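You operate a simulated robot arm through the tools that you are given. There is no shell and no other tool. Be economical: measure what you need, move in short steps, check, and stop when the job is done.

Carry out the task below with a simulated two-armed robot. There is one attempt and no reset: what you move stays moved.

Task
Pick up the salt box with one hand, pass it to the other hand and put it on the dining table.

Only the result counts: the job must be done as asked and must still hold three seconds after the hand-in. Knocking over, shifting, dropping, spilling or breaking anything else fails it.

Robot
Two 7-joint arms with three-finger grippers on one trunk, on a base that drives. Base frame: it is fixed to the floor where the robot stands at the start and does not move with it; the origin is under the middle of the robot, x ahead of it, y to its left, z up; the surface under the hand at the start is at about z = 88. Units: cm, degrees, N and s.
The left shoulder is at the start at [7, 14.6, 123.8], the right one opposite. With the tool pointing down near the work surface each hand reaches from about 28 to 68 cm from the robot's upright axis, wherever it stands, measured 20 degrees to its own side. Places, roughly: dining table [310, -50, 70]. Payload 2.2 kg a hand.
Tool frame (each hand has its own): the origin (TCP) lies between the finger pads and is the grasp point; the fingertips stand 2.8 cm ahead of it; z points along the fingers, y is the line along which they close. Largest opening 10.2 cm; the body of the gripper starts 7.1 cm behind the TCP.
Orientation is that of the tool frame in the base frame, as a unit quaternion [x, y, z, w]. With the fingers straight down and closing along the base's y, the tool's x points along the base's -x, its y along +y and its z along -z.

Tools
- The arms move only by the tool play_rows. It takes "left_motion", "right_motion" or both (then of equal length, played together; a hand with none holds still); each is a list that holds one entry, the list of rows, each a list of 7 numbers: the shift along the tool's x, y, z in units of 100 mm (1.0 is 100 mm), then the turn, a rotation vector about the tool's x, y, z in units of 120 degrees (1.0 is 120 degrees), then the gripper command, from -1 (shut) to 1 (fully open), values between in proportion. In form: [[[dx, dy, dz, wx, wy, wz, claw], ...]]. A call has 1 to 8 rows; each row is the pose to reach, as a shift and turn from the pose commanded when the call began, along the tool's axes at that moment. A call with a number of a shift or a turn outside -1 to 1 is refused whole. Rows are played at 5 a second. More than 5 cm and 8.6 degrees between two rows, or a gripper value outside its range, and nothing of the call is played. A pose out of reach is approached as far as the arm can. The call stops where the force on the tool passes 40 N (or 10 N more than at its start, if that is more) or the arm is blocked; 0.2 s more then pass. The fingers move at their own pace and stop on an object; they squeeze with about 35 N. The grip force told is the motor's: it shows also when the fingers shut on nothing. Time passes only in rows, and 0.2 s behind the last, so rows that repeat a pose let the fingers close. It gives the time, the measured TCP pose, the force on the tool (base axes), the opening and the grip force at its end, in the units of the frame above (readings bear some noise), with the torque about the TCP (base axes, N m) and any sound that the robot's microphone picked up.
- Cameras (640 x 400 px; columns grow to the right, rows downward): "scene" is now at [13.03, -2.93, 145.84]; the picture's right is [-0.35, -0.94, 0.00], its down [-0.61, 0.23, -0.76] and it looks along [0.71, -0.26, -0.65] (base axes); focal length 265 px, centre (320, 200). "left" rides on the left gripper at [7.2, 3.8, -8.6] in its tool frame; the picture's right is [-0.46, 0.89, 0.00], its down [-0.60, -0.32, -0.73] and it looks along [-0.65, -0.34, 0.68] (tool axes); focal length 256 px, centre (320, 200). "right" rides on the right gripper at [6.9, 4.4, -8.6] in its tool frame; the picture's right is [-0.53, 0.85, 0.00], its down [-0.58, -0.36, -0.73] and it looks along [-0.62, -0.39, 0.68] (tool axes); focal length 256 px, centre (320, 200). There is no depth. A picture from a camera that has moved, and an enlarged one, comes with that camera's place and axes in the base frame and with its lens.
- capture(camera): a new picture of that camera. No time passes.
- move_column(by): slides the trunk up (or, below 0, down) by that many cm; the arms and the scene camera ride with it, the base frame stays. It gives what a move gives, with no picture.
- drive_base(legs): drives the robot by 1 to 6 legs, each [ahead, left, turn to the left] in cm, cm and degrees, along the robot's own axes; the way and the turn of a leg run together, so that a leg with both is an arc; at most 150 cm and 180 degrees a leg. The arms and the cameras ride along, it lands a little off, and it stops where it bumps. It gives what a move gives.
- head_to(pan, tilt): turns the head with the scene camera to pan (to the left, within 86 degrees either way) and tilt (down, from -29 to 69), counted from straight ahead of the robot. It gives what a move gives.
- inspect(camera, box): a new picture of the part [left, top, right, bottom] of that camera's present view, enlarged. No time passes.
- finish_job(): hands the job in; it is judged then, once.

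Go step by step. Nothing tells you exact positions but the pictures and the camera data: compare them with the known pose of the tool, close in by small moves and look again before you grip or let go. The budget is 120 turns and 100 pictures, counting those below and the enlarged ones. Unless the task says otherwise, let go and move clear before handing in, and close with one line.

The tools are called after "Call:" as a command line: name --argument value ..., lists and objects as JSON in quotes. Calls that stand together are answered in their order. play_rows: Moves the arms, as the interface text tells. Its arguments: {"type":"object","properties":{"left_motion":{"type":"array"},"right_motion":{"type":"array"}},"required":[]} The other tools are called the same way: move_column (by) slides the trunk up or down; drive_base (legs) drives the base; head_to (pan, tilt) turns the head that bears the scene camera; capture (camera) takes a picture; inspect (camera, box) takes an enlarged picture of a part of a camera's view; finish_job () hands the job in.

At the start:

```text
time_s: 0.0
left_position: [47.68, -0.2, 120.81]
left_orientation: [0.0, 1.0, 0.0, 0.001]
left_ft_force: [0.9, -0.7, 0.0]
left_ft_torque: [0.01, -0.02, 0.03]
left_grip_width: 10.19
left_grasp_force: 0.0
right_position: [42.15, -38.74, 120.96]
right_orientation: [0.0, 1.0, 0.0, 0.0]
right_ft_force: [-0.4, 0.4, 0.2]
right_ft_torque: [0.01, 0.01, 0.02]
right_grip_width: 10.2
right_grasp_force: 0.1
trunk travel left (down, up): [-77.5, 16.5]
robot x, y, heading: [-0.02, -0.07, 0.2]
head pan, tilt: [-20.3, 40.9]
```

scene: 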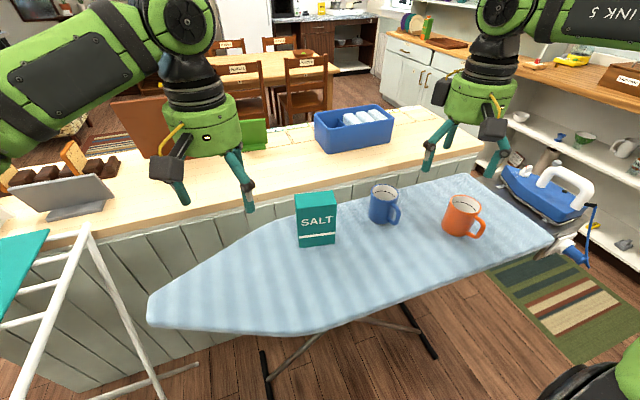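
right: 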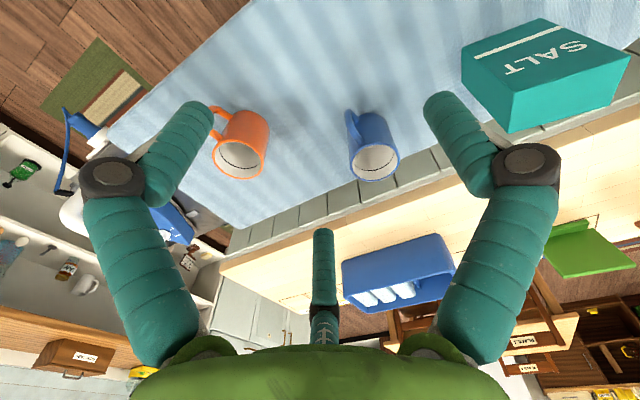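
left: 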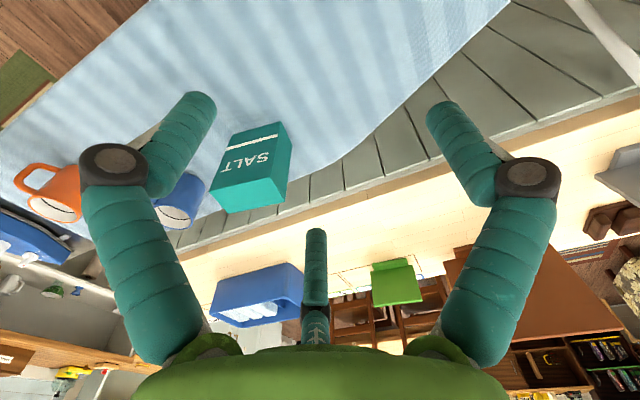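

The salt box stands on the ironing board at about [58, -18, 88]. I look closer to measure its size and yaw.

Call:
inspect --camera "scene" --box '[260, 160, 420, 260]'

Call:
inspect --camera "left" --box '[140, 80, 340, 230]'

Call:
inspect --camera "scene" --box '[180, 0, 440, 160]'

```text
4.00 times, centred on (340, 210) of scene
camera zoom: at [13.03, -2.93, 145.84], right [-0.35, -0.94, 0.0], down [-0.61, 0.23, -0.76], along [0.71, -0.26, -0.65], focal length 1060 px, centre (240, 160)
```

zoom: 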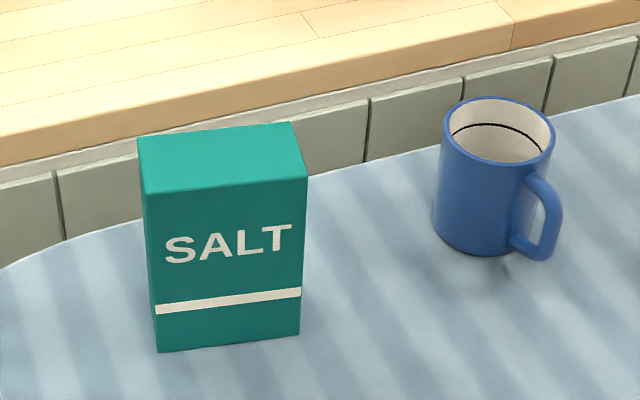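

```text
2.67 times, centred on (240, 155) of left
camera zoom: at [40.5, 3.58, 129.48], right [0.46, 0.89, 0.0], down [0.6, -0.32, 0.73], along [0.65, -0.34, -0.68], focal length 683 px, centre (533, 320)
```

zoom: 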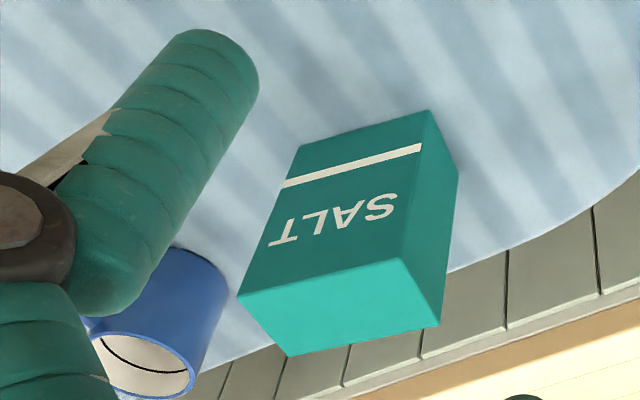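

```text
2.46 times, centred on (310, 80) of scene
camera zoom: at [13.03, -2.93, 145.84], right [-0.35, -0.94, 0.0], down [-0.61, 0.23, -0.76], along [0.71, -0.26, -0.65], focal length 653 px, centre (345, 495)
```

zoom: 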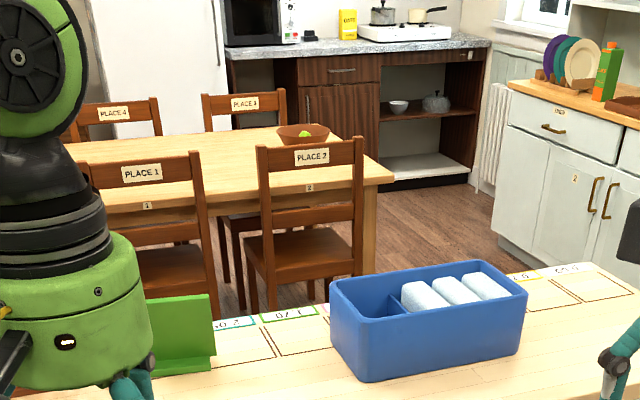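

The box is about 10 wide × 5.4 thick × 14.8 tall, centred near [60.7, -19.1], yawed about -11.5°, with its top at z≈102.7. I turn the right hand so that it closes across the thickness, and move the left hand clear.

Call:
play_rows --right_motion '[[[-0.1, 0.1, 0, 0, 0, -0.07, 1], [-0.2, 0.2, 0, 0, 0, -0.14, 1], [-0.3, 0.3, 0, 0, 0, -0.21, 1], [-0.4, 0.4, 0, 0, 0, -0.28, 1], [-0.5, 0.5, 0, 0, 0, -0.35, 1], [-0.6, 0.6, 0, 0, 0, -0.42, 1], [-0.7, 0.7, 0, 0, 0, -0.49, 1], [-0.8, 0.8, 0, 0, 0, -0.56, 1]]]' --left_motion '[[[0, 0.12, 0, 0, 0, 0.07, 1], [0, 0.25, 0, 0, 0, 0.14, 1], [0, 0.37, 0, 0, 0, 0.21, 1], [0, 0.5, 0, 0, 0, 0.28, 1], [0, 0.62, 0, 0, 0, 0.35, 1], [0, 0.75, 0, 0, 0, 0.42, 1], [0, 0.87, 0, 0, 0, 0.49, 1], [0, 1, 0, 0, 0, 0.56, 1]]]'

```text
time_s: 1.8
left_position: [47.65, 9.92, 120.74]
left_orientation: [0.554, 0.832, 0.0, 0.002]
left_ft_force: [-0.5, 0.3, 0.9]
left_ft_torque: [-0.05, -0.04, -0.01]
left_grip_width: 10.2
left_grasp_force: 0.0
right_position: [36.69, -17.42, 120.46]
right_orientation: [-0.548, 0.837, -0.006, 0.001]
right_ft_force: [-1.7, 0.7, -1.4]
right_ft_torque: [-0.03, 0.0, 0.0]
right_grip_width: 10.2
right_grasp_force: 0.0
right hand out of reach, approached as far as the arm can: row 3, 4, 5, 6, 7, 8
trunk travel left (down, up): [-77.5, 16.5]
robot x, y, heading: [0.15, 0.07, 0.0]
head pan, tilt: [-20.3, 40.9]
```

The right arm could not reach that pose at this height, so I try lower down.

Call:
play_rows --right_motion '[[[0, 0, 0.1, 0, 0, 0, 1], [0, 0, 0.2, 0, 0, 0, 1], [0, 0, 0.3, 0, 0, 0, 1], [0, 0, 0.3, 0, 0, 0, 1]]]'

Call:
capture --camera "scene"

```text
time_s: 2.8
left_position: [47.66, 9.71, 120.9]
left_orientation: [0.554, 0.833, 0.0, 0.001]
left_ft_force: [0.0, -0.6, 0.4]
left_ft_torque: [0.05, -0.02, 0.02]
left_grip_width: 10.19
left_grasp_force: 0.1
right_position: [36.08, -17.43, 117.5]
right_orientation: [-0.552, 0.834, -0.001, 0.001]
right_ft_force: [-0.8, -0.1, -1.1]
right_ft_torque: [0.0, -0.02, 0.01]
right_grip_width: 10.2
right_grasp_force: 0.0
right hand out of reach, approached as far as the arm can: row 1, 2, 3, 4
trunk travel left (down, up): [-77.5, 16.5]
robot x, y, heading: [0.15, -0.34, -0.2]
head pan, tilt: [-20.3, 40.9]
```

```text
93 pictures are left
camera scene: at [13.01, -2.92, 145.84], right [-0.35, -0.94, 0.0], down [-0.61, 0.23, -0.76], along [0.71, -0.26, -0.65], focal length 265 px, centre (320, 200)
```

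scene: 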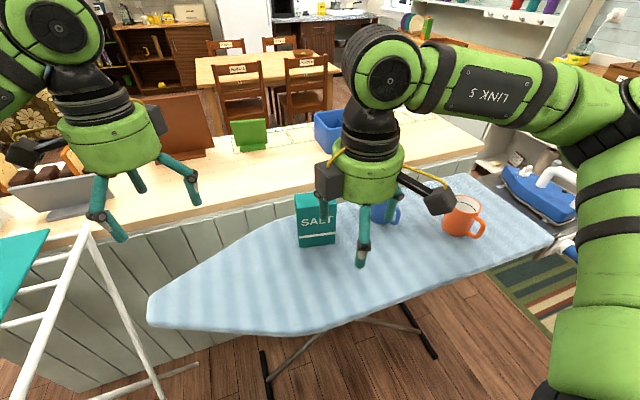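

The right wrist seems limited by yaw relative to the arm's direction. I drive right and slightly ahead so that the right arm comes at the box from the right.

Call:
drive_base --legs '[[0, -30, 0], [4, 0, 0]]'

Call:
capture --camera "scene"

```text
time_s: 5.3
left_position: [50.79, -20.21, 121.09]
left_orientation: [0.556, 0.831, 0.001, 0.004]
left_ft_force: [-1.1, -0.9, 0.2]
left_ft_torque: [-0.06, -0.09, -0.02]
left_grip_width: 10.22
left_grasp_force: 0.0
right_position: [39.18, -47.2, 117.8]
right_orientation: [-0.549, 0.836, -0.003, 0.002]
right_ft_force: [-0.4, 0.8, 0.4]
right_ft_torque: [-0.01, -0.07, 0.0]
right_grip_width: 10.22
right_grasp_force: 0.0
trunk travel left (down, up): [-77.5, 16.5]
robot x, y, heading: [4.33, -29.58, -0.4]
head pan, tilt: [-20.3, 40.9]
```

```text
92 pictures are left
camera scene: at [15.97, -32.55, 145.93], right [-0.35, -0.94, 0.0], down [-0.61, 0.23, -0.76], along [0.71, -0.27, -0.65], focal length 265 px, centre (320, 200)
```

scene: 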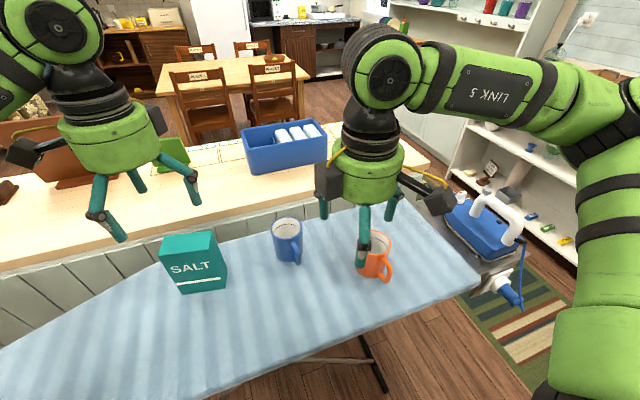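

Call:
play_rows --right_motion '[[[-0.2, -0.1, 0, 0, 0, 0, 1], [-0.4, -0.2, 0, 0, 0, 0, 1], [-0.6, -0.3, 0, 0, 0, 0, 1], [-0.8, -0.4, 0, 0, 0, 0, 1], [-0.95, -0.5, 0, 0, 0, 0, 1]]]' --left_motion '[[[0.2, 0, 0, 0, 0, 0, 1], [0.4, 0, 0, 0, 0, 0, 1], [0.6, 0, 0, 0, 0, 0, 1], [0.8, 0, 0, 0, 0, 0, 1], [1, 0, 0, 0, 0, 0, 1]]]'

```text
time_s: 6.5
left_position: [47.45, -10.84, 120.84]
left_orientation: [0.557, 0.831, 0.0, 0.002]
left_ft_force: [-0.4, 1.1, -0.5]
left_ft_torque: [-0.04, -0.02, -0.04]
left_grip_width: 10.18
left_grasp_force: 0.1
right_position: [45.14, -39.51, 117.54]
right_orientation: [-0.549, 0.836, -0.003, 0.001]
right_ft_force: [-0.4, -0.4, 0.2]
right_ft_torque: [-0.03, -0.01, 0.02]
right_grip_width: 10.19
right_grasp_force: 0.1
right hand out of reach, approached as far as the arm can: row 1, 2, 3, 4, 5
trunk travel left (down, up): [-77.5, 16.5]
robot x, y, heading: [3.8, -29.58, -0.7]
head pan, tilt: [-20.3, 40.9]
```

Call:
play_rows --right_motion '[[[-0.2, 0.1, 0, 0, 0, 0, 1], [-0.4, 0.2, 0, 0, 0, 0, 1], [-0.6, 0.27, 0, 0, 0, 0, 1], [-0.83, 0.36, 0, 0, 0, 0, 1]]]' --left_motion '[[[0.2, 0, 0, 0, 0, 0, 1], [0.4, 0, 0, 0, 0, 0, 1], [0.6, 0, 0, 0, 0, 0, 1], [0.8, 0, 0, 0, 0, 0, 1]]]'

```text
time_s: 7.5
left_position: [44.56, -3.57, 120.74]
left_orientation: [0.557, 0.831, -0.001, 0.002]
left_ft_force: [0.3, 0.0, 0.1]
left_ft_torque: [-0.03, -0.01, -0.03]
left_grip_width: 10.18
left_grasp_force: 0.1
right_position: [44.88, -39.37, 117.25]
right_orientation: [-0.551, 0.835, -0.002, 0.001]
right_ft_force: [-0.4, 0.6, -0.3]
right_ft_torque: [-0.02, 0.0, 0.0]
right_grip_width: 10.2
right_grasp_force: 0.0
right hand out of reach, approached as far as the arm can: row 1, 2, 3, 4
trunk travel left (down, up): [-77.5, 16.5]
robot x, y, heading: [4.07, -29.75, -0.7]
head pan, tilt: [-20.3, 40.9]
```

The right wrist is stuck at a limit. I turn it back toward the start orientation and see when it frees.

Call:
play_rows --right_motion '[[[0, 0, 0, 0, 0, 0.07, 1], [0, 0, 0, 0, 0, 0.14, 1], [0, 0, 0, 0, 0, 0.21, 1], [0, 0, 0, 0, 0, 0.28, 1], [0, 0, 0, 0, 0, 0.35, 1], [0, 0, 0, 0, 0, 0.42, 1], [0, 0, 0, 0, 0, 0.49, 1], [0, 0, 0, 0, 0, 0.56, 1]]]'

Call:
capture --camera "scene"

```text
time_s: 9.3
left_position: [44.71, -3.76, 120.77]
left_orientation: [0.556, 0.831, 0.0, 0.001]
left_ft_force: [-0.4, 1.0, 0.4]
left_ft_torque: [0.0, 0.01, 0.0]
left_grip_width: 10.21
left_grasp_force: 0.0
right_position: [44.85, -39.5, 117.57]
right_orientation: [0.007, 1.0, -0.001, 0.001]
right_ft_force: [-0.8, 1.2, 0.7]
right_ft_torque: [-0.01, 0.01, 0.0]
right_grip_width: 10.22
right_grasp_force: 0.1
right hand out of reach, approached as far as the arm can: row 5, 6, 7
trunk travel left (down, up): [-77.5, 16.5]
robot x, y, heading: [4.1, -29.36, -0.4]
head pan, tilt: [-20.3, 40.9]
```

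```text
91 pictures are left
camera scene: at [16.92, -32.7, 145.83], right [-0.35, -0.94, 0.0], down [-0.61, 0.23, -0.76], along [0.71, -0.27, -0.66], focal length 265 px, centre (320, 200)
```

scene: 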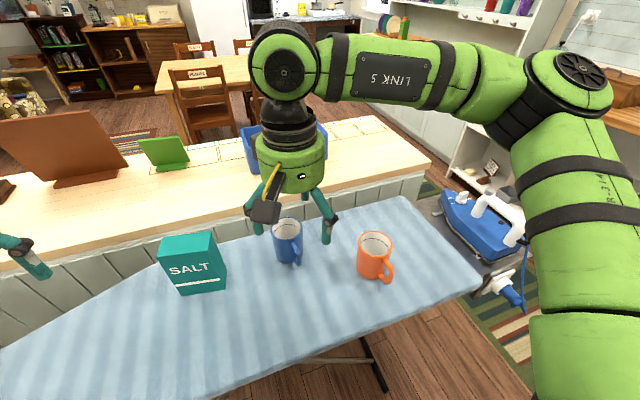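

Call:
play_rows --right_motion '[[[0, 0, 0, 0, 0, 0.07, 1], [0, 0, 0, 0, 0, 0.14, 1], [0, 0, 0, 0, 0, 0.21, 1], [0, 0, 0, 0, 0, 0.28, 1], [0, 0, 0, 0, 0, 0.35, 1], [0, 0, 0, 0, 0, 0.42, 1], [0, 0, 0, 0, 0, 0.49, 1], [0, 0, 0, 0, 0, 0.56, 1]]]'

```text
time_s: 11.1
left_position: [44.63, -3.8, 120.75]
left_orientation: [0.556, 0.831, 0.001, 0.001]
left_ft_force: [0.7, 0.8, -0.9]
left_ft_torque: [0.01, 0.0, 0.01]
left_grip_width: 10.2
left_grasp_force: 0.0
right_position: [44.65, -39.45, 117.49]
right_orientation: [0.558, 0.83, 0.0, 0.0]
right_ft_force: [-1.6, -0.8, 0.3]
right_ft_torque: [-0.01, -0.04, 0.01]
right_grip_width: 10.17
right_grasp_force: 0.1
trunk travel left (down, up): [-77.5, 16.5]
robot x, y, heading: [4.04, -29.5, -0.2]
head pan, tilt: [-20.3, 40.9]
```

Call:
play_rows --right_motion '[[[0.12, 0.22, 0, 0, 0, 0.07, 1], [0.25, 0.45, 0, 0, 0, 0.14, 1], [0.37, 0.67, 0, 0, 0, 0.21, 1], [0.5, 0.9, 0, 0, 0, 0.281, 1]]]'

```text
time_s: 12.1
left_position: [44.55, -3.86, 120.65]
left_orientation: [0.556, 0.831, 0.001, 0.001]
left_ft_force: [-0.8, -0.6, 0.6]
left_ft_torque: [0.03, 0.02, 0.04]
left_grip_width: 10.2
left_grasp_force: 0.1
right_position: [48.89, -42.73, 122.16]
right_orientation: [0.728, 0.685, 0.001, 0.001]
right_ft_force: [0.4, -0.4, -0.8]
right_ft_torque: [-0.03, 0.0, 0.02]
right_grip_width: 10.21
right_grasp_force: 0.0
right hand out of reach, approached as far as the arm can: row 1, 2, 3, 4
trunk travel left (down, up): [-77.5, 16.5]
robot x, y, heading: [3.69, -29.52, -0.8]
head pan, tilt: [-20.3, 40.9]
```

Height likely reduces reach, since the wrist sits far above the shoulder. I raise the trunk and will work lower relative to the shoulders.

Call:
move_column --by 12

Call:
play_rows --right_motion '[[[0, 0, 0.4, 0, 0, 0, 1], [0, 0, 0.8, 0, 0, 0, 1], [0, 0, 1.0, 0, 0, 0, 1], [0, 0, 1.0, 0, 0, 0, 1]]]'

```text
time_s: 13.6
left_position: [44.65, -3.8, 132.82]
left_orientation: [0.556, 0.831, 0.0, 0.001]
left_ft_force: [-0.5, -0.5, -0.3]
left_ft_torque: [0.02, 0.0, -0.04]
left_grip_width: 10.19
left_grasp_force: 0.0
right_position: [48.91, -42.63, 134.21]
right_orientation: [0.728, 0.686, 0.0, 0.002]
right_ft_force: [-0.4, -0.4, -0.3]
right_ft_torque: [0.01, -0.01, -0.02]
right_grip_width: 10.2
right_grasp_force: 0.0
trunk travel left (down, up): [-89.5, 4.5]
robot x, y, heading: [3.96, -29.68, -0.1]
head pan, tilt: [-20.3, 40.9]
```

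```text
time_s: 14.6
left_position: [44.61, -3.77, 132.72]
left_orientation: [0.556, 0.831, 0.0, 0.001]
left_ft_force: [-0.1, -0.5, 0.7]
left_ft_torque: [-0.02, -0.01, -0.01]
left_grip_width: 10.17
left_grasp_force: 0.1
right_position: [48.86, -42.91, 124.29]
right_orientation: [0.728, 0.686, 0.002, 0.001]
right_ft_force: [0.7, -0.1, 0.5]
right_ft_torque: [-0.03, -0.02, -0.02]
right_grip_width: 10.19
right_grasp_force: 0.1
trunk travel left (down, up): [-89.5, 4.5]
robot x, y, heading: [4.15, -29.64, -0.5]
head pan, tilt: [-20.3, 40.9]
```

Call:
play_rows --right_motion '[[[0.25, 0.12, 0.15, 0, 0, 0.02, 1], [0.5, 0.25, 0.3, 0, 0, 0.04, 1], [0.75, 0.37, 0.45, 0, 0, 0.06, 1], [1.0, 0.5, 0.6, 0, 0, 0.068, 1]]]'

```text
time_s: 15.6
left_position: [44.8, -3.8, 132.8]
left_orientation: [0.556, 0.831, -0.001, 0.001]
left_ft_force: [0.4, -0.3, -0.3]
left_ft_torque: [-0.01, 0.01, -0.01]
left_grip_width: 10.22
left_grasp_force: 0.0
right_position: [49.49, -41.66, 119.76]
right_orientation: [0.775, 0.632, 0.001, 0.0]
right_ft_force: [0.3, -0.4, 0.2]
right_ft_torque: [0.03, 0.0, 0.0]
right_grip_width: 10.19
right_grasp_force: 0.1
right hand out of reach, approached as far as the arm can: row 1, 2, 3, 4
trunk travel left (down, up): [-89.5, 4.5]
robot x, y, heading: [3.87, -29.81, -0.5]
head pan, tilt: [-20.3, 40.9]
```

The yaw limit is relative to the arm's azimuth, so being further left helps with this direction. I drive back left.

Call:
drive_base --legs '[[0, 31, 0]]'

Call:
play_rows --right_motion '[[[0, 0.2, 0.05, 0, 0, 0, 1], [0, 0.4, 0.1, 0, 0, 0, 1], [0, 0.6, 0.15, 0, 0, 0, 1]]]'

```text
time_s: 17.7
left_position: [44.78, 27.39, 132.85]
left_orientation: [0.556, 0.831, 0.0, 0.0]
left_ft_force: [-0.6, -0.2, 0.0]
left_ft_torque: [0.04, 0.0, -0.02]
left_grip_width: 10.18
left_grasp_force: 0.0
right_position: [49.62, -10.55, 119.78]
right_orientation: [0.775, 0.632, 0.001, -0.001]
right_ft_force: [0.1, -0.7, -0.6]
right_ft_torque: [0.0, -0.01, 0.0]
right_grip_width: 10.19
right_grasp_force: 0.1
trunk travel left (down, up): [-89.5, 4.5]
robot x, y, heading: [3.92, 1.46, -0.4]
head pan, tilt: [-20.3, 40.9]
```

```text
time_s: 18.5
left_position: [44.87, 27.68, 132.76]
left_orientation: [0.556, 0.831, 0.0, 0.002]
left_ft_force: [0.7, 0.6, 0.2]
left_ft_torque: [0.02, -0.01, -0.01]
left_grip_width: 10.2
left_grasp_force: 0.1
right_position: [53.79, -13.5, 118.8]
right_orientation: [0.774, 0.633, 0.002, 0.001]
right_ft_force: [0.1, -0.5, 0.4]
right_ft_torque: [-0.02, -0.01, 0.04]
right_grip_width: 10.19
right_grasp_force: 0.0
right hand out of reach, approached as far as the arm can: row 1, 2, 3
trunk travel left (down, up): [-89.5, 4.5]
robot x, y, heading: [4.01, 1.68, -0.3]
head pan, tilt: [-20.3, 40.9]
```

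Call:
play_rows --right_motion '[[[-0.25, 0.2, 0.1, 0, 0, 0, 1], [-0.4, 0.4, 0.2, 0, 0, 0, 1], [-0.55, 0.6, 0.3, 0, 0, 0, 1], [-0.55, 0.8, 0.4, 0, 0, 0, 1]]]'

Call:
capture --camera "scene"

Call:
capture --camera "right"

```text
time_s: 19.5
left_position: [44.8, 27.58, 132.77]
left_orientation: [0.557, 0.831, 0.001, 0.001]
left_ft_force: [0.1, -0.5, -0.1]
left_ft_torque: [-0.01, -0.01, 0.01]
left_grip_width: 10.18
left_grasp_force: 0.0
right_position: [59.14, -21.28, 115.24]
right_orientation: [0.774, 0.633, 0.003, 0.001]
right_ft_force: [-0.1, -0.3, -0.6]
right_ft_torque: [0.03, 0.03, 0.02]
right_grip_width: 10.18
right_grasp_force: 0.1
right hand out of reach, approached as far as the arm can: row 4
trunk travel left (down, up): [-89.5, 4.5]
robot x, y, heading: [3.85, 1.68, -0.0]
head pan, tilt: [-20.3, 40.9]
```

```text
90 pictures are left
camera scene: at [17.03, -1.36, 157.84], right [-0.35, -0.94, 0.0], down [-0.61, 0.23, -0.76], along [0.71, -0.27, -0.65], focal length 265 px, centre (320, 200)
```

scene: 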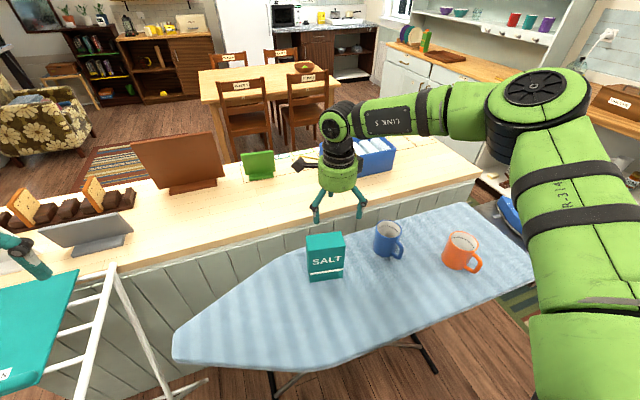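

```text
89 pictures are left
camera right: at [64.74, -15.27, 124.02], right [0.72, -0.69, 0.0], down [-0.48, -0.49, 0.73], along [-0.5, -0.53, -0.69], focal length 256 px, centre (320, 200)
```

right: 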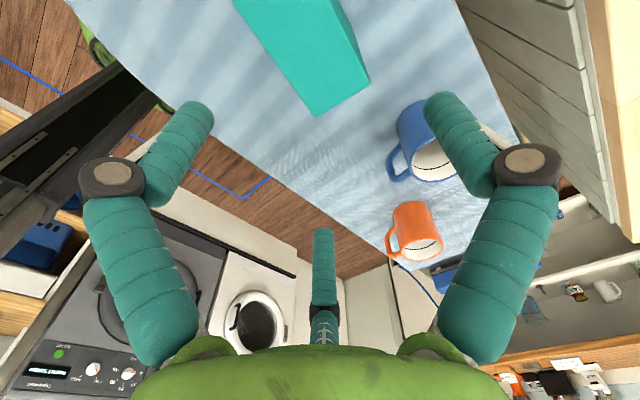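

The reach is nearly there. I look closely at the finger layout before committing.

Call:
inspect --camera "scene" --box '[260, 90, 420, 290]'

```text
2.00 times, centred on (340, 190) of scene
camera zoom: at [17.03, -1.36, 157.84], right [-0.35, -0.94, 0.0], down [-0.61, 0.23, -0.76], along [0.71, -0.27, -0.65], focal length 530 px, centre (280, 220)
```

zoom: 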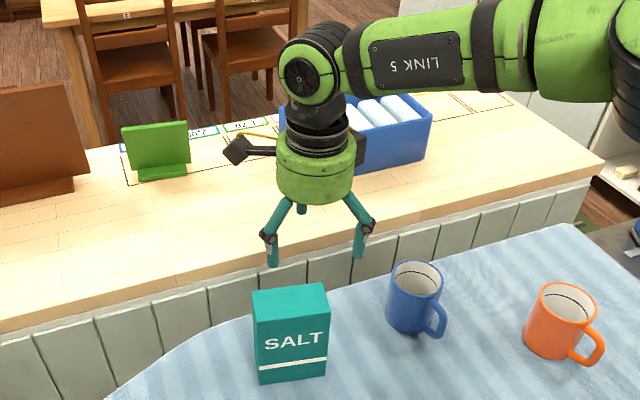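

The hand is drawn with three fingers. I test how they move on closing, in free air.

Call:
play_rows --right_motion '[[[0, 0, 0, 0, 0, 0, -1], [0, 0, 0, 0, 0, 0, -1], [0, 0, 0, 0, 0, 0, -1]]]'

Call:
capture --camera "right"

Call:
inspect --camera "scene" --box '[280, 90, 400, 240]'

```text
time_s: 20.3
left_position: [44.7, 27.71, 132.77]
left_orientation: [0.556, 0.831, 0.0, 0.001]
left_ft_force: [0.6, 0.5, 0.6]
left_ft_torque: [0.02, -0.01, -0.02]
left_grip_width: 10.2
left_grasp_force: 0.0
right_position: [59.09, -20.97, 115.11]
right_orientation: [0.775, 0.632, 0.002, 0.001]
right_ft_force: [-0.1, -0.4, -0.7]
right_ft_torque: [0.01, 0.01, 0.03]
right_grip_width: 0.2
right_grasp_force: 31.7
trunk travel left (down, up): [-89.5, 4.5]
robot x, y, heading: [3.92, 1.7, -0.4]
head pan, tilt: [-20.3, 40.9]
```

```text
87 pictures are left
camera right: at [64.73, -15.22, 124.03], right [0.72, -0.69, 0.0], down [-0.48, -0.49, 0.73], along [-0.5, -0.53, -0.69], focal length 256 px, centre (320, 200)
```

right: 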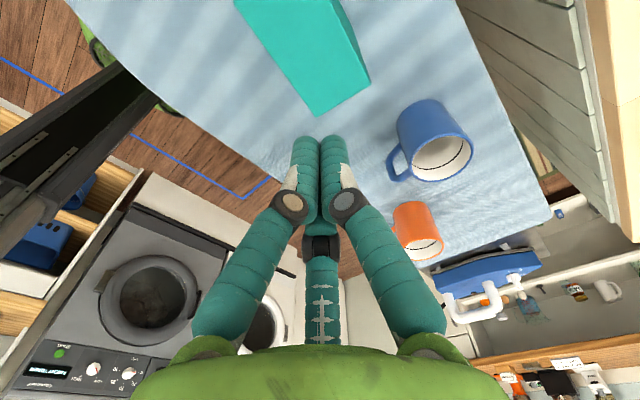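

```text
2.67 times, centred on (340, 165) of scene
camera zoom: at [17.03, -1.31, 157.84], right [-0.35, -0.94, 0.0], down [-0.61, 0.23, -0.76], along [0.71, -0.27, -0.65], focal length 707 px, centre (267, 293)
```

zoom: 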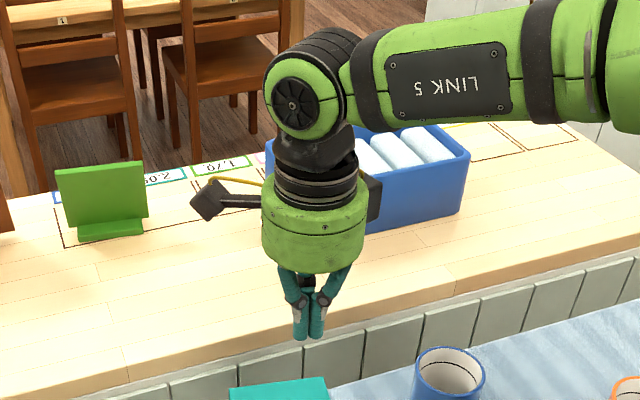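

The three drawn fingers close concentrically: one at tool +y, two on the -y side. I choose an offset that clears the box whether the hand acts as two fingers or three, open up, and go down to just above the box.

Call:
play_rows --right_motion '[[[0, 0, 0, 0, 0, 0, 1], [0.06, 0, 0.25, 0, 0, 0, 1], [0.12, 0, 0.5, 0, 0, 0, 1], [0.12, 0, 0.75, 0, 0, 0, 1], [0.12, 0, 0.75, 0, 0, 0, 1]]]'

Call:
capture --camera "right"

Call:
inspect --camera "scene" --box '[260, 140, 420, 290]'

```text
time_s: 21.5
left_position: [44.73, 27.63, 132.77]
left_orientation: [0.557, 0.831, 0.0, 0.001]
left_ft_force: [0.4, 0.2, -0.6]
left_ft_torque: [0.01, -0.01, -0.01]
left_grip_width: 10.21
left_grasp_force: 0.1
right_position: [56.63, -21.71, 109.54]
right_orientation: [0.774, 0.633, 0.002, 0.001]
right_ft_force: [0.2, -0.7, -0.6]
right_ft_torque: [-0.03, 0.02, 0.0]
right_grip_width: 10.21
right_grasp_force: 0.0
right hand out of reach, approached as far as the arm can: row 2, 3, 4, 5
trunk travel left (down, up): [-89.5, 4.5]
robot x, y, heading: [3.68, 2.14, -0.3]
head pan, tilt: [-20.3, 40.9]
```

```text
85 pictures are left
camera right: at [62.23, -15.76, 118.26], right [0.72, -0.69, 0.0], down [-0.47, -0.49, 0.73], along [-0.5, -0.53, -0.68], focal length 256 px, centre (320, 200)
```

right: 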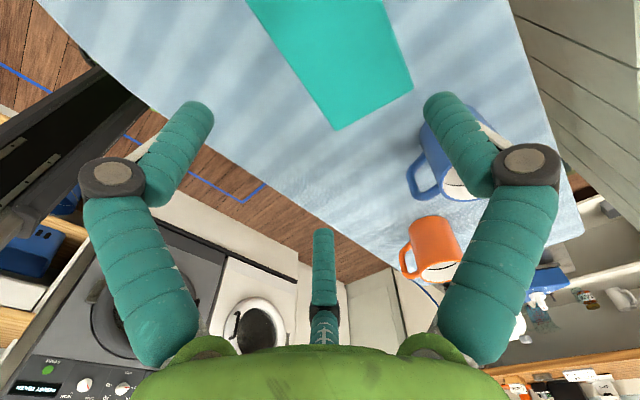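

```text
2.67 times, centred on (340, 215) of scene
camera zoom: at [17.04, -1.29, 157.84], right [-0.35, -0.94, 0.0], down [-0.61, 0.23, -0.76], along [0.71, -0.27, -0.65], focal length 707 px, centre (267, 160)
```

zoom: 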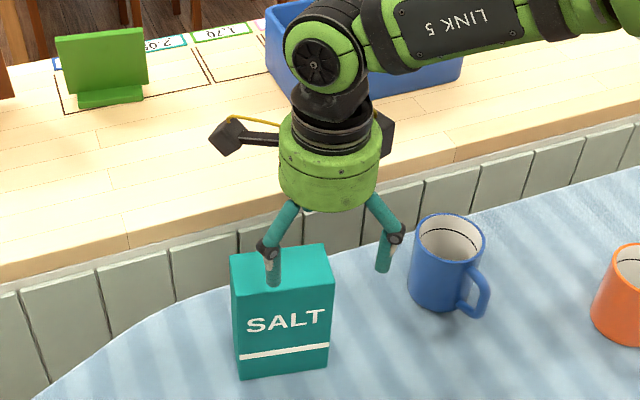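

The yaw is still at its limit. I tuck the left hand inward, raise the right, and drive left and ahead so that the arm comes at the box with more margin.

Call:
play_rows --left_motion '[[[-0.3, 0, 0, 0, 0, 0, 1], [-0.6, 0, 0, 0, 0, 0, 1], [-0.9, 0, 0, 0, 0, 0, 1], [-0.9, 0, 0, 0, 0, 0, 1]]]' --right_motion '[[[-0.1, -0.1, -0.2, 0, 0, 0, 1], [-0.1, -0.2, -0.4, 0, 0, 0, 1], [-0.1, -0.3, -0.6, 0, 0, 0, 1], [-0.1, -0.4, -0.6, 0, 0, 0, 1]]]'

Call:
drive_base --legs '[[0, 10, 0], [4, 0, 0]]'

```text
time_s: 22.5
left_position: [48.08, 19.26, 132.75]
left_orientation: [0.557, 0.83, 0.0, 0.001]
left_ft_force: [-0.5, 0.5, 0.5]
left_ft_torque: [0.01, 0.01, 0.03]
left_grip_width: 10.18
left_grasp_force: 0.0
right_position: [52.59, -21.93, 115.45]
right_orientation: [0.774, 0.633, 0.001, 0.001]
right_ft_force: [0.3, 0.3, 0.5]
right_ft_torque: [0.01, -0.01, -0.02]
right_grip_width: 10.18
right_grasp_force: 0.2
trunk travel left (down, up): [-89.5, 4.5]
robot x, y, heading: [3.95, 1.53, -0.4]
head pan, tilt: [-20.3, 40.9]
```

```text
time_s: 24.3
left_position: [51.09, 28.69, 132.65]
left_orientation: [0.557, 0.831, 0.001, -0.002]
left_ft_force: [0.8, -1.4, 0.0]
left_ft_torque: [0.02, 0.06, -0.02]
left_grip_width: 10.2
left_grasp_force: 0.0
right_position: [55.46, -12.24, 115.15]
right_orientation: [0.775, 0.632, 0.0, 0.0]
right_ft_force: [0.3, 0.7, -0.4]
right_ft_torque: [0.0, 0.05, -0.03]
right_grip_width: 10.21
right_grasp_force: 0.1
trunk travel left (down, up): [-89.5, 4.5]
robot x, y, heading: [6.77, 11.7, -0.4]
head pan, tilt: [-20.3, 40.9]
stopped in leg 2: the robot was blocked; the commanded pose is now the measured one
```

The base was blocked at x≈6.8; I check nothing shifted.

Call:
capture --camera "scene"

Call:
drive_base --legs '[[-2, 0, 0]]'

```text
83 pictures are left
camera scene: at [20.09, 8.33, 157.78], right [-0.35, -0.94, 0.0], down [-0.62, 0.23, -0.75], along [0.7, -0.27, -0.66], focal length 265 px, centre (320, 200)
```

scene: 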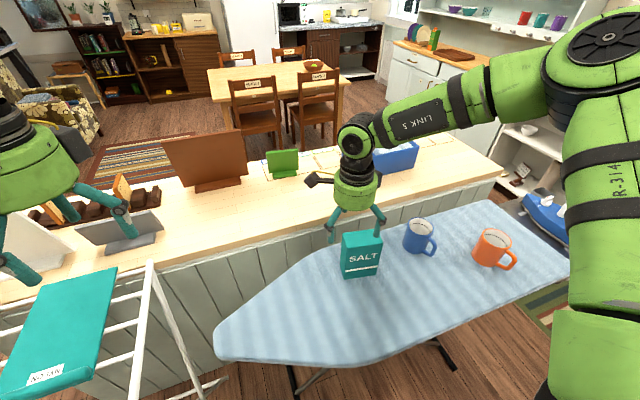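

```text
time_s: 25.1
left_position: [49.35, 29.06, 132.44]
left_orientation: [0.557, 0.83, -0.001, -0.002]
left_ft_force: [1.1, 0.3, -0.2]
left_ft_torque: [0.01, 0.1, 0.0]
left_grip_width: 10.19
left_grasp_force: 0.1
right_position: [53.59, -12.0, 115.16]
right_orientation: [0.775, 0.632, -0.002, -0.001]
right_ft_force: [0.6, -0.7, 0.0]
right_ft_torque: [-0.04, 0.07, -0.02]
right_grip_width: 10.21
right_grasp_force: 0.1
trunk travel left (down, up): [-89.5, 4.5]
robot x, y, heading: [4.47, 11.49, -0.6]
head pan, tilt: [-20.3, 40.9]
```

Nothing shifted. Now I move above the box.

Call:
play_rows --right_motion '[[[-0.22, 0.24, 0, 0, 0, 0, 1], [-0.44, 0.48, 0, 0, 0, 0, 1], [-0.66, 0.71, 0, 0, 0, 0, 1], [-0.66, 0.71, 0.3, 0, 0, 0, 1], [-0.66, 0.71, 0.6, 0, 0, 0, 1], [-0.66, 0.71, 0.8, 0, 0, 0, 1]]]'

Call:
capture --camera "right"

Call:
inspect --camera "scene" --box '[300, 140, 460, 290]'

```text
time_s: 26.5
left_position: [48.75, 29.05, 132.71]
left_orientation: [0.558, 0.83, 0.0, 0.0]
left_ft_force: [0.9, 0.1, -0.8]
left_ft_torque: [0.01, 0.01, 0.0]
left_grip_width: 10.18
left_grasp_force: 0.0
right_position: [58.67, -20.08, 107.31]
right_orientation: [0.775, 0.632, 0.0, 0.0]
right_ft_force: [0.0, 0.0, -0.4]
right_ft_torque: [0.04, 0.02, -0.04]
right_grip_width: 10.2
right_grasp_force: 0.0
trunk travel left (down, up): [-89.5, 4.5]
robot x, y, heading: [4.67, 11.64, -0.4]
head pan, tilt: [-20.3, 40.9]
```

```text
82 pictures are left
camera right: at [64.42, -14.17, 116.07], right [0.72, -0.69, 0.0], down [-0.47, -0.49, 0.73], along [-0.51, -0.53, -0.68], focal length 256 px, centre (320, 200)
```

right: 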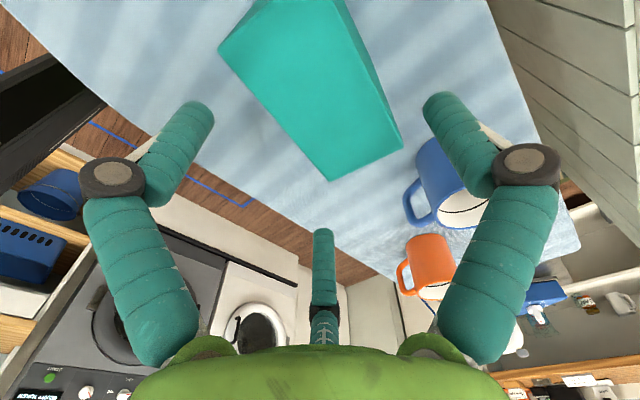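

```text
2.67 times, centred on (380, 215) of scene
camera zoom: at [17.68, 8.55, 157.83], right [-0.35, -0.94, 0.0], down [-0.61, 0.23, -0.76], along [0.71, -0.27, -0.66], focal length 707 px, centre (160, 160)
```

zoom: 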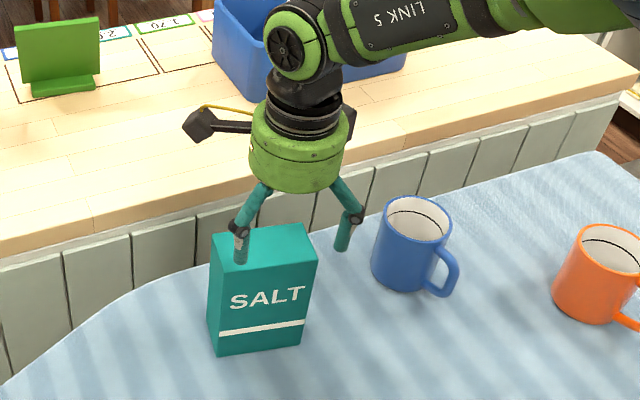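

The reach is fine now, with the box centre about 1 cm toward tool +y from the TCP. I adjust a little and descend to grip height with fingers open.

Call:
play_rows --right_motion '[[[0.1, -0.06, 0, 0, 0, 0, 1], [0.1, -0.06, 0.15, 0, 0, 0, 1], [0.1, -0.06, 0.3, 0, 0, 0, 1], [0.1, -0.06, 0.45, 0, 0, 0, 1]]]'

Call:
capture --camera "right"

Call:
inspect --camera "scene" --box '[300, 140, 460, 290]'

```text
time_s: 27.5
left_position: [48.72, 29.14, 132.75]
left_orientation: [0.557, 0.831, 0.0, 0.001]
left_ft_force: [1.4, -0.2, 0.7]
left_ft_torque: [-0.01, 0.0, -0.03]
left_grip_width: 10.16
left_grasp_force: 0.1
right_position: [56.89, -19.28, 104.65]
right_orientation: [0.775, 0.632, 0.001, 0.001]
right_ft_force: [0.1, 0.3, -0.9]
right_ft_torque: [0.0, -0.02, 0.03]
right_grip_width: 10.19
right_grasp_force: 0.2
right hand out of reach, approached as far as the arm can: row 2, 3, 4
trunk travel left (down, up): [-89.5, 4.5]
robot x, y, heading: [4.54, 11.72, -0.2]
head pan, tilt: [-20.3, 40.9]
```

```text
80 pictures are left
camera right: at [62.53, -13.35, 113.46], right [0.72, -0.69, 0.0], down [-0.48, -0.49, 0.73], along [-0.5, -0.53, -0.68], focal length 256 px, centre (320, 200)
```

right: 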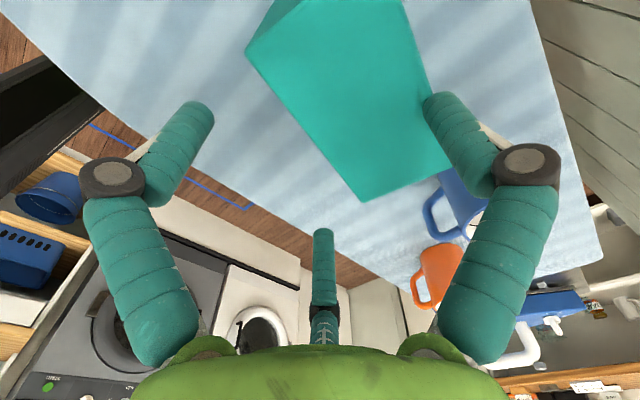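

```text
2.67 times, centred on (380, 215) of scene
camera zoom: at [17.52, 8.62, 157.84], right [-0.35, -0.94, 0.0], down [-0.61, 0.23, -0.76], along [0.71, -0.27, -0.65], focal length 707 px, centre (160, 160)
```

zoom: 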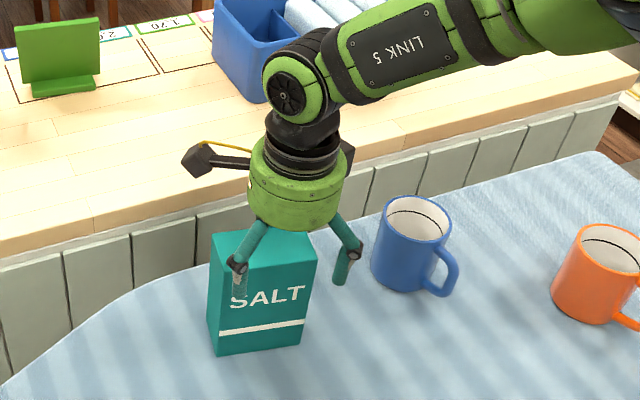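

Lowering hits the limit again. The left arm, whose shoulder sits 29 cm further left, suits this yaw better, so I raise the right hand clear and reposition to pick with the left.

Call:
play_rows --right_motion '[[[0, -0.1, -0.3, 0, 0, 0, 1], [0, -0.3, -0.6, 0, 0, 0, 1], [-0.1, -0.5, -0.8, 0, 0, -0.05, 1], [-0.3, -0.7, -1.0, 0, 0, -0.1, 1], [-0.5, -0.9, -1.0, 0, 0, -0.15, 1], [-0.7, -0.9, -1.0, 0, 0, -0.2, 1], [-0.9, -0.9, -1.0, 0, 0, -0.25, 1]]]' --left_motion '[[[0, 0, 0, 0, 0, 0.04, 1], [0, 0, 0, 0, 0, 0.08, 1], [0, 0, 0, 0, 0, 0.12, 1], [0, 0, 0, 0, 0, 0.16, 1], [0, 0, 0, 0, 0, 0.2, 1], [0, 0, 0, 0, 0, 0.24, 1], [0, 0, 0, 0, 0, 0.28, 1]]]'

Call:
drive_base --legs '[[0, -20, 0]]'

```text
time_s: 29.1
left_position: [48.73, 29.02, 132.82]
left_orientation: [0.774, 0.634, 0.0, 0.0]
left_ft_force: [-0.1, -0.2, 1.0]
left_ft_torque: [0.0, 0.0, 0.01]
left_grip_width: 10.18
left_grasp_force: 0.0
right_position: [46.05, -26.56, 114.69]
right_orientation: [0.584, 0.812, 0.001, 0.0]
right_ft_force: [-0.4, -0.3, 0.7]
right_ft_torque: [0.03, 0.02, -0.06]
right_grip_width: 10.2
right_grasp_force: 0.1
trunk travel left (down, up): [-89.5, 4.5]
robot x, y, heading: [4.77, 11.44, -0.4]
head pan, tilt: [-20.3, 40.9]
```

```text
time_s: 30.7
left_position: [48.55, 9.66, 132.75]
left_orientation: [0.773, 0.635, 0.0, 0.003]
left_ft_force: [0.1, 0.8, 0.7]
left_ft_torque: [-0.04, -0.01, 0.02]
left_grip_width: 10.2
left_grasp_force: 0.1
right_position: [45.89, -45.88, 114.83]
right_orientation: [0.585, 0.811, -0.001, 0.002]
right_ft_force: [-0.3, 0.2, 0.2]
right_ft_torque: [-0.05, -0.06, 0.01]
right_grip_width: 10.2
right_grasp_force: 0.1
trunk travel left (down, up): [-89.5, 4.5]
robot x, y, heading: [4.24, -8.34, -0.4]
head pan, tilt: [-20.3, 40.9]
```

Call:
play_rows --left_motion '[[[-0.25, 0.15, 0.1, 0, 0, 0, 1], [-0.5, 0.3, 0.2, 0, 0, 0, 1], [-0.75, 0.45, 0.4, 0, 0, 0, 1], [-1, 0.6, 0.6, 0, 0, 0, 1]]]'

Call:
play_rows --left_motion '[[[-0.25, 0.15, 0.15, 0, 0, 0, 1], [-0.5, 0.3, 0.3, 0, 0, 0, 1], [-0.75, 0.45, 0.45, 0, 0, 0, 1], [-1, 0.6, 0.6, 0, 0, 0, 1]]]'

```text
time_s: 31.7
left_position: [52.74, -2.24, 126.66]
left_orientation: [0.772, 0.635, 0.0, 0.0]
left_ft_force: [-0.5, -1.2, 0.5]
left_ft_torque: [0.01, -0.01, 0.02]
left_grip_width: 10.2
left_grasp_force: 0.0
right_position: [46.04, -46.34, 114.63]
right_orientation: [0.585, 0.811, 0.001, -0.001]
right_ft_force: [-0.3, 0.5, -0.5]
right_ft_torque: [0.0, 0.04, 0.0]
right_grip_width: 10.19
right_grasp_force: 0.1
trunk travel left (down, up): [-89.5, 4.5]
robot x, y, heading: [4.75, -8.54, -0.8]
head pan, tilt: [-20.3, 40.9]
```

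```text
time_s: 32.7
left_position: [56.36, -13.04, 120.77]
left_orientation: [0.772, 0.635, 0.002, 0.0]
left_ft_force: [0.6, -0.3, 0.0]
left_ft_torque: [0.0, -0.01, -0.01]
left_grip_width: 10.19
left_grasp_force: 0.0
right_position: [46.03, -46.36, 114.5]
right_orientation: [0.585, 0.811, 0.0, 0.001]
right_ft_force: [0.1, 0.2, 0.1]
right_ft_torque: [0.03, 0.01, 0.0]
right_grip_width: 10.2
right_grasp_force: 0.1
trunk travel left (down, up): [-89.5, 4.5]
robot x, y, heading: [4.73, -8.41, -0.5]
head pan, tilt: [-20.3, 40.9]
```

Call:
play_rows --left_motion '[[[-0.18, 0.13, 0.2, 0, 0, 0, 1], [-0.36, 0.26, 0.4, 0, 0, 0, 1], [-0.54, 0.375, 0.7, 0, 0, 0, 1], [-0.54, 0.375, 1.0, 0, 0, 0, 1], [-0.54, 0.375, 1.0, 0, 0, 0, 1]]]'

Call:
capture --camera "left"

Call:
inspect --camera "scene" --box '[240, 110, 440, 300]'

```text
time_s: 33.9
left_position: [59.26, -18.82, 110.51]
left_orientation: [0.773, 0.634, 0.001, 0.001]
left_ft_force: [-0.2, -0.5, 0.3]
left_ft_torque: [0.05, 0.02, 0.04]
left_grip_width: 10.21
left_grasp_force: 0.0
right_position: [46.08, -46.23, 114.58]
right_orientation: [0.584, 0.811, 0.0, 0.001]
right_ft_force: [-0.2, -0.3, 0.9]
right_ft_torque: [0.0, 0.01, 0.02]
right_grip_width: 10.17
right_grasp_force: 0.1
trunk travel left (down, up): [-89.5, 4.5]
robot x, y, heading: [4.68, -8.26, -0.5]
head pan, tilt: [-20.3, 40.9]
```

```text
78 pictures are left
camera left: at [64.45, -12.32, 119.23], right [0.78, -0.63, 0.0], down [-0.43, -0.53, 0.73], along [-0.46, -0.57, -0.68], focal length 256 px, centre (320, 200)
```

left: 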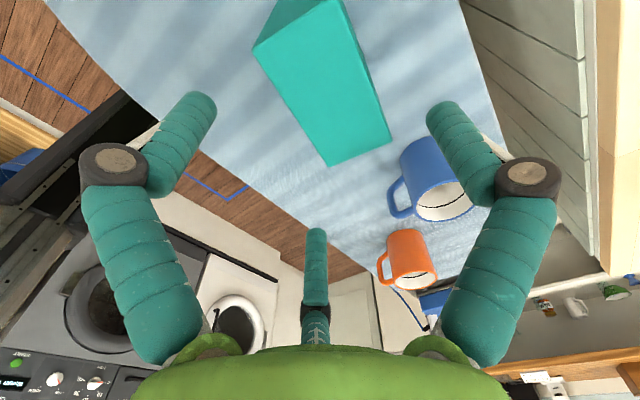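

```text
2.11 times, centred on (340, 205) of scene
camera zoom: at [17.42, -11.33, 157.84], right [-0.35, -0.94, 0.0], down [-0.61, 0.23, -0.76], along [0.71, -0.27, -0.65], focal length 558 px, centre (278, 190)
```

zoom: 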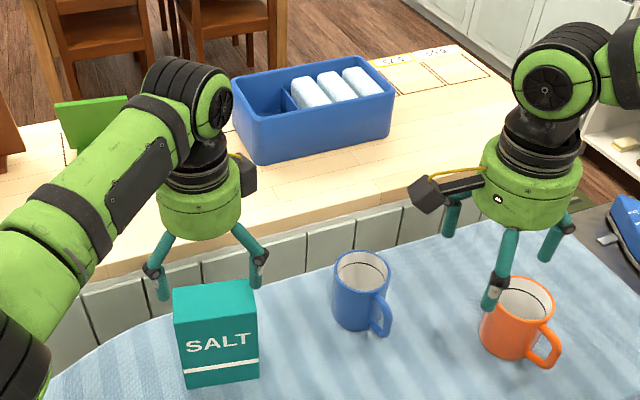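

The left hand reaches well; the box centre is at [60.15, -18.95]. I offset slightly and descend with fingers open.

Call:
play_rows --left_motion '[[[0, -0.06, 0, 0, 0, 0, 1], [0, -0.06, 0.25, 0, 0, 0, 1], [0, -0.06, 0.5, 0, 0, 0, 1], [0, -0.06, 0.65, 0, 0, 0, 1]]]'

Call:
capture --camera "left"

Call:
inspect --camera "scene" --box '[240, 140, 400, 300]'

```text
time_s: 34.9
left_position: [58.63, -18.75, 104.2]
left_orientation: [0.773, 0.635, 0.001, 0.001]
left_ft_force: [-0.4, -0.2, -0.2]
left_ft_torque: [-0.03, -0.04, 0.04]
left_grip_width: 10.19
left_grasp_force: 0.0
right_position: [45.98, -46.25, 114.61]
right_orientation: [0.585, 0.811, 0.0, 0.002]
right_ft_force: [0.5, -1.1, 0.1]
right_ft_torque: [0.03, -0.02, 0.02]
right_grip_width: 10.22
right_grasp_force: 0.0
trunk travel left (down, up): [-89.5, 4.5]
robot x, y, heading: [4.55, -8.39, -0.5]
head pan, tilt: [-20.3, 40.9]
```

```text
76 pictures are left
camera left: at [63.72, -12.34, 112.92], right [0.78, -0.63, 0.0], down [-0.43, -0.53, 0.73], along [-0.46, -0.57, -0.68], focal length 256 px, centre (320, 200)
```

left: 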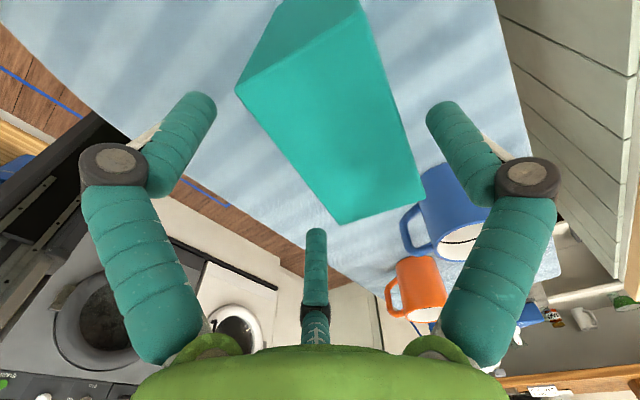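

```text
2.50 times, centred on (320, 220) of scene
camera zoom: at [17.42, -11.37, 157.84], right [-0.35, -0.94, 0.0], down [-0.61, 0.23, -0.76], along [0.71, -0.27, -0.65], focal length 663 px, centre (320, 150)
```

zoom: 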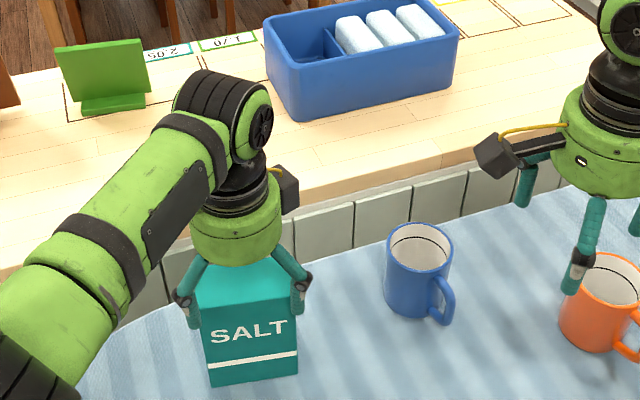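

Clear on all sides; I lower the rest to grip height.

Call:
play_rows --left_motion '[[[0, 0, 0.13, 0, 0, 0, 1], [0, 0, 0.26, 0, 0, 0, 1], [0, 0, 0.38, 0, 0, 0, 1]]]'

Call:
capture --camera "left"

```text
time_s: 35.7
left_position: [58.13, -19.14, 101.09]
left_orientation: [0.778, 0.628, -0.002, 0.001]
left_ft_force: [-0.4, -0.3, 0.0]
left_ft_torque: [-0.02, 0.0, -0.02]
left_grip_width: 10.22
left_grasp_force: 0.0
left hand out of reach, approached as far as the arm can: row 3
right_position: [46.07, -46.36, 114.69]
right_orientation: [0.584, 0.811, 0.0, 0.002]
right_ft_force: [0.7, -0.2, -1.3]
right_ft_torque: [-0.01, -0.04, 0.01]
right_grip_width: 10.19
right_grasp_force: 0.1
trunk travel left (down, up): [-89.5, 4.5]
robot x, y, heading: [4.08, -8.22, -0.5]
head pan, tilt: [-20.3, 40.9]
```

```text
74 pictures are left
camera left: at [63.47, -12.72, 109.71], right [0.77, -0.64, 0.0], down [-0.44, -0.52, 0.73], along [-0.47, -0.56, -0.68], focal length 256 px, centre (320, 200)
```

left: 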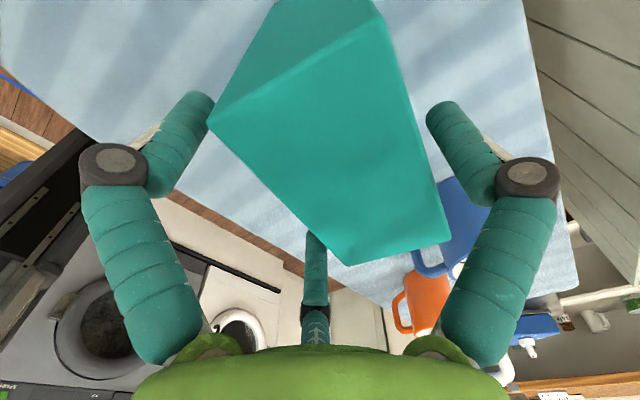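

The arm is at its reach edge when low relative to the trunk. I raise the hand, centre it, then bring it down with the trunk column instead.

Call:
play_rows --left_motion '[[[0, 0, -0.2, 0, 0, 0, 1], [0, 0, -0.45, 0, 0, 0, 1], [-0.02, 0.05, -0.45, 0, 0, -0.008, 1], [-0.02, 0.05, -0.45, 0, 0, -0.008, 1]]]'

Call:
capture --camera "left"

```text
time_s: 36.7
left_position: [58.99, -18.96, 105.0]
left_orientation: [0.768, 0.641, 0.001, 0.0]
left_ft_force: [-0.5, -0.8, -0.6]
left_ft_torque: [-0.02, 0.01, 0.0]
left_grip_width: 10.16
left_grasp_force: 0.0
right_position: [46.02, -46.26, 114.58]
right_orientation: [0.584, 0.812, 0.001, 0.001]
right_ft_force: [-0.8, 0.2, 0.3]
right_ft_torque: [0.0, 0.01, -0.01]
right_grip_width: 10.2
right_grasp_force: 0.1
trunk travel left (down, up): [-89.5, 4.5]
robot x, y, heading: [4.32, -8.56, -0.6]
head pan, tilt: [-20.3, 40.9]
```

```text
73 pictures are left
camera left: at [64.08, -12.45, 113.64], right [0.79, -0.62, 0.0], down [-0.42, -0.54, 0.73], along [-0.45, -0.58, -0.68], focal length 256 px, centre (320, 200)
```

left: 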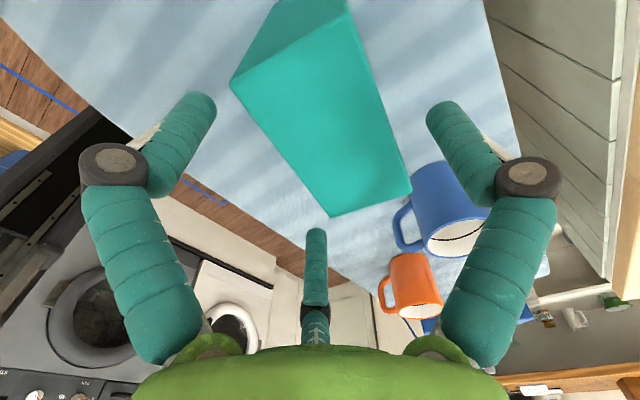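

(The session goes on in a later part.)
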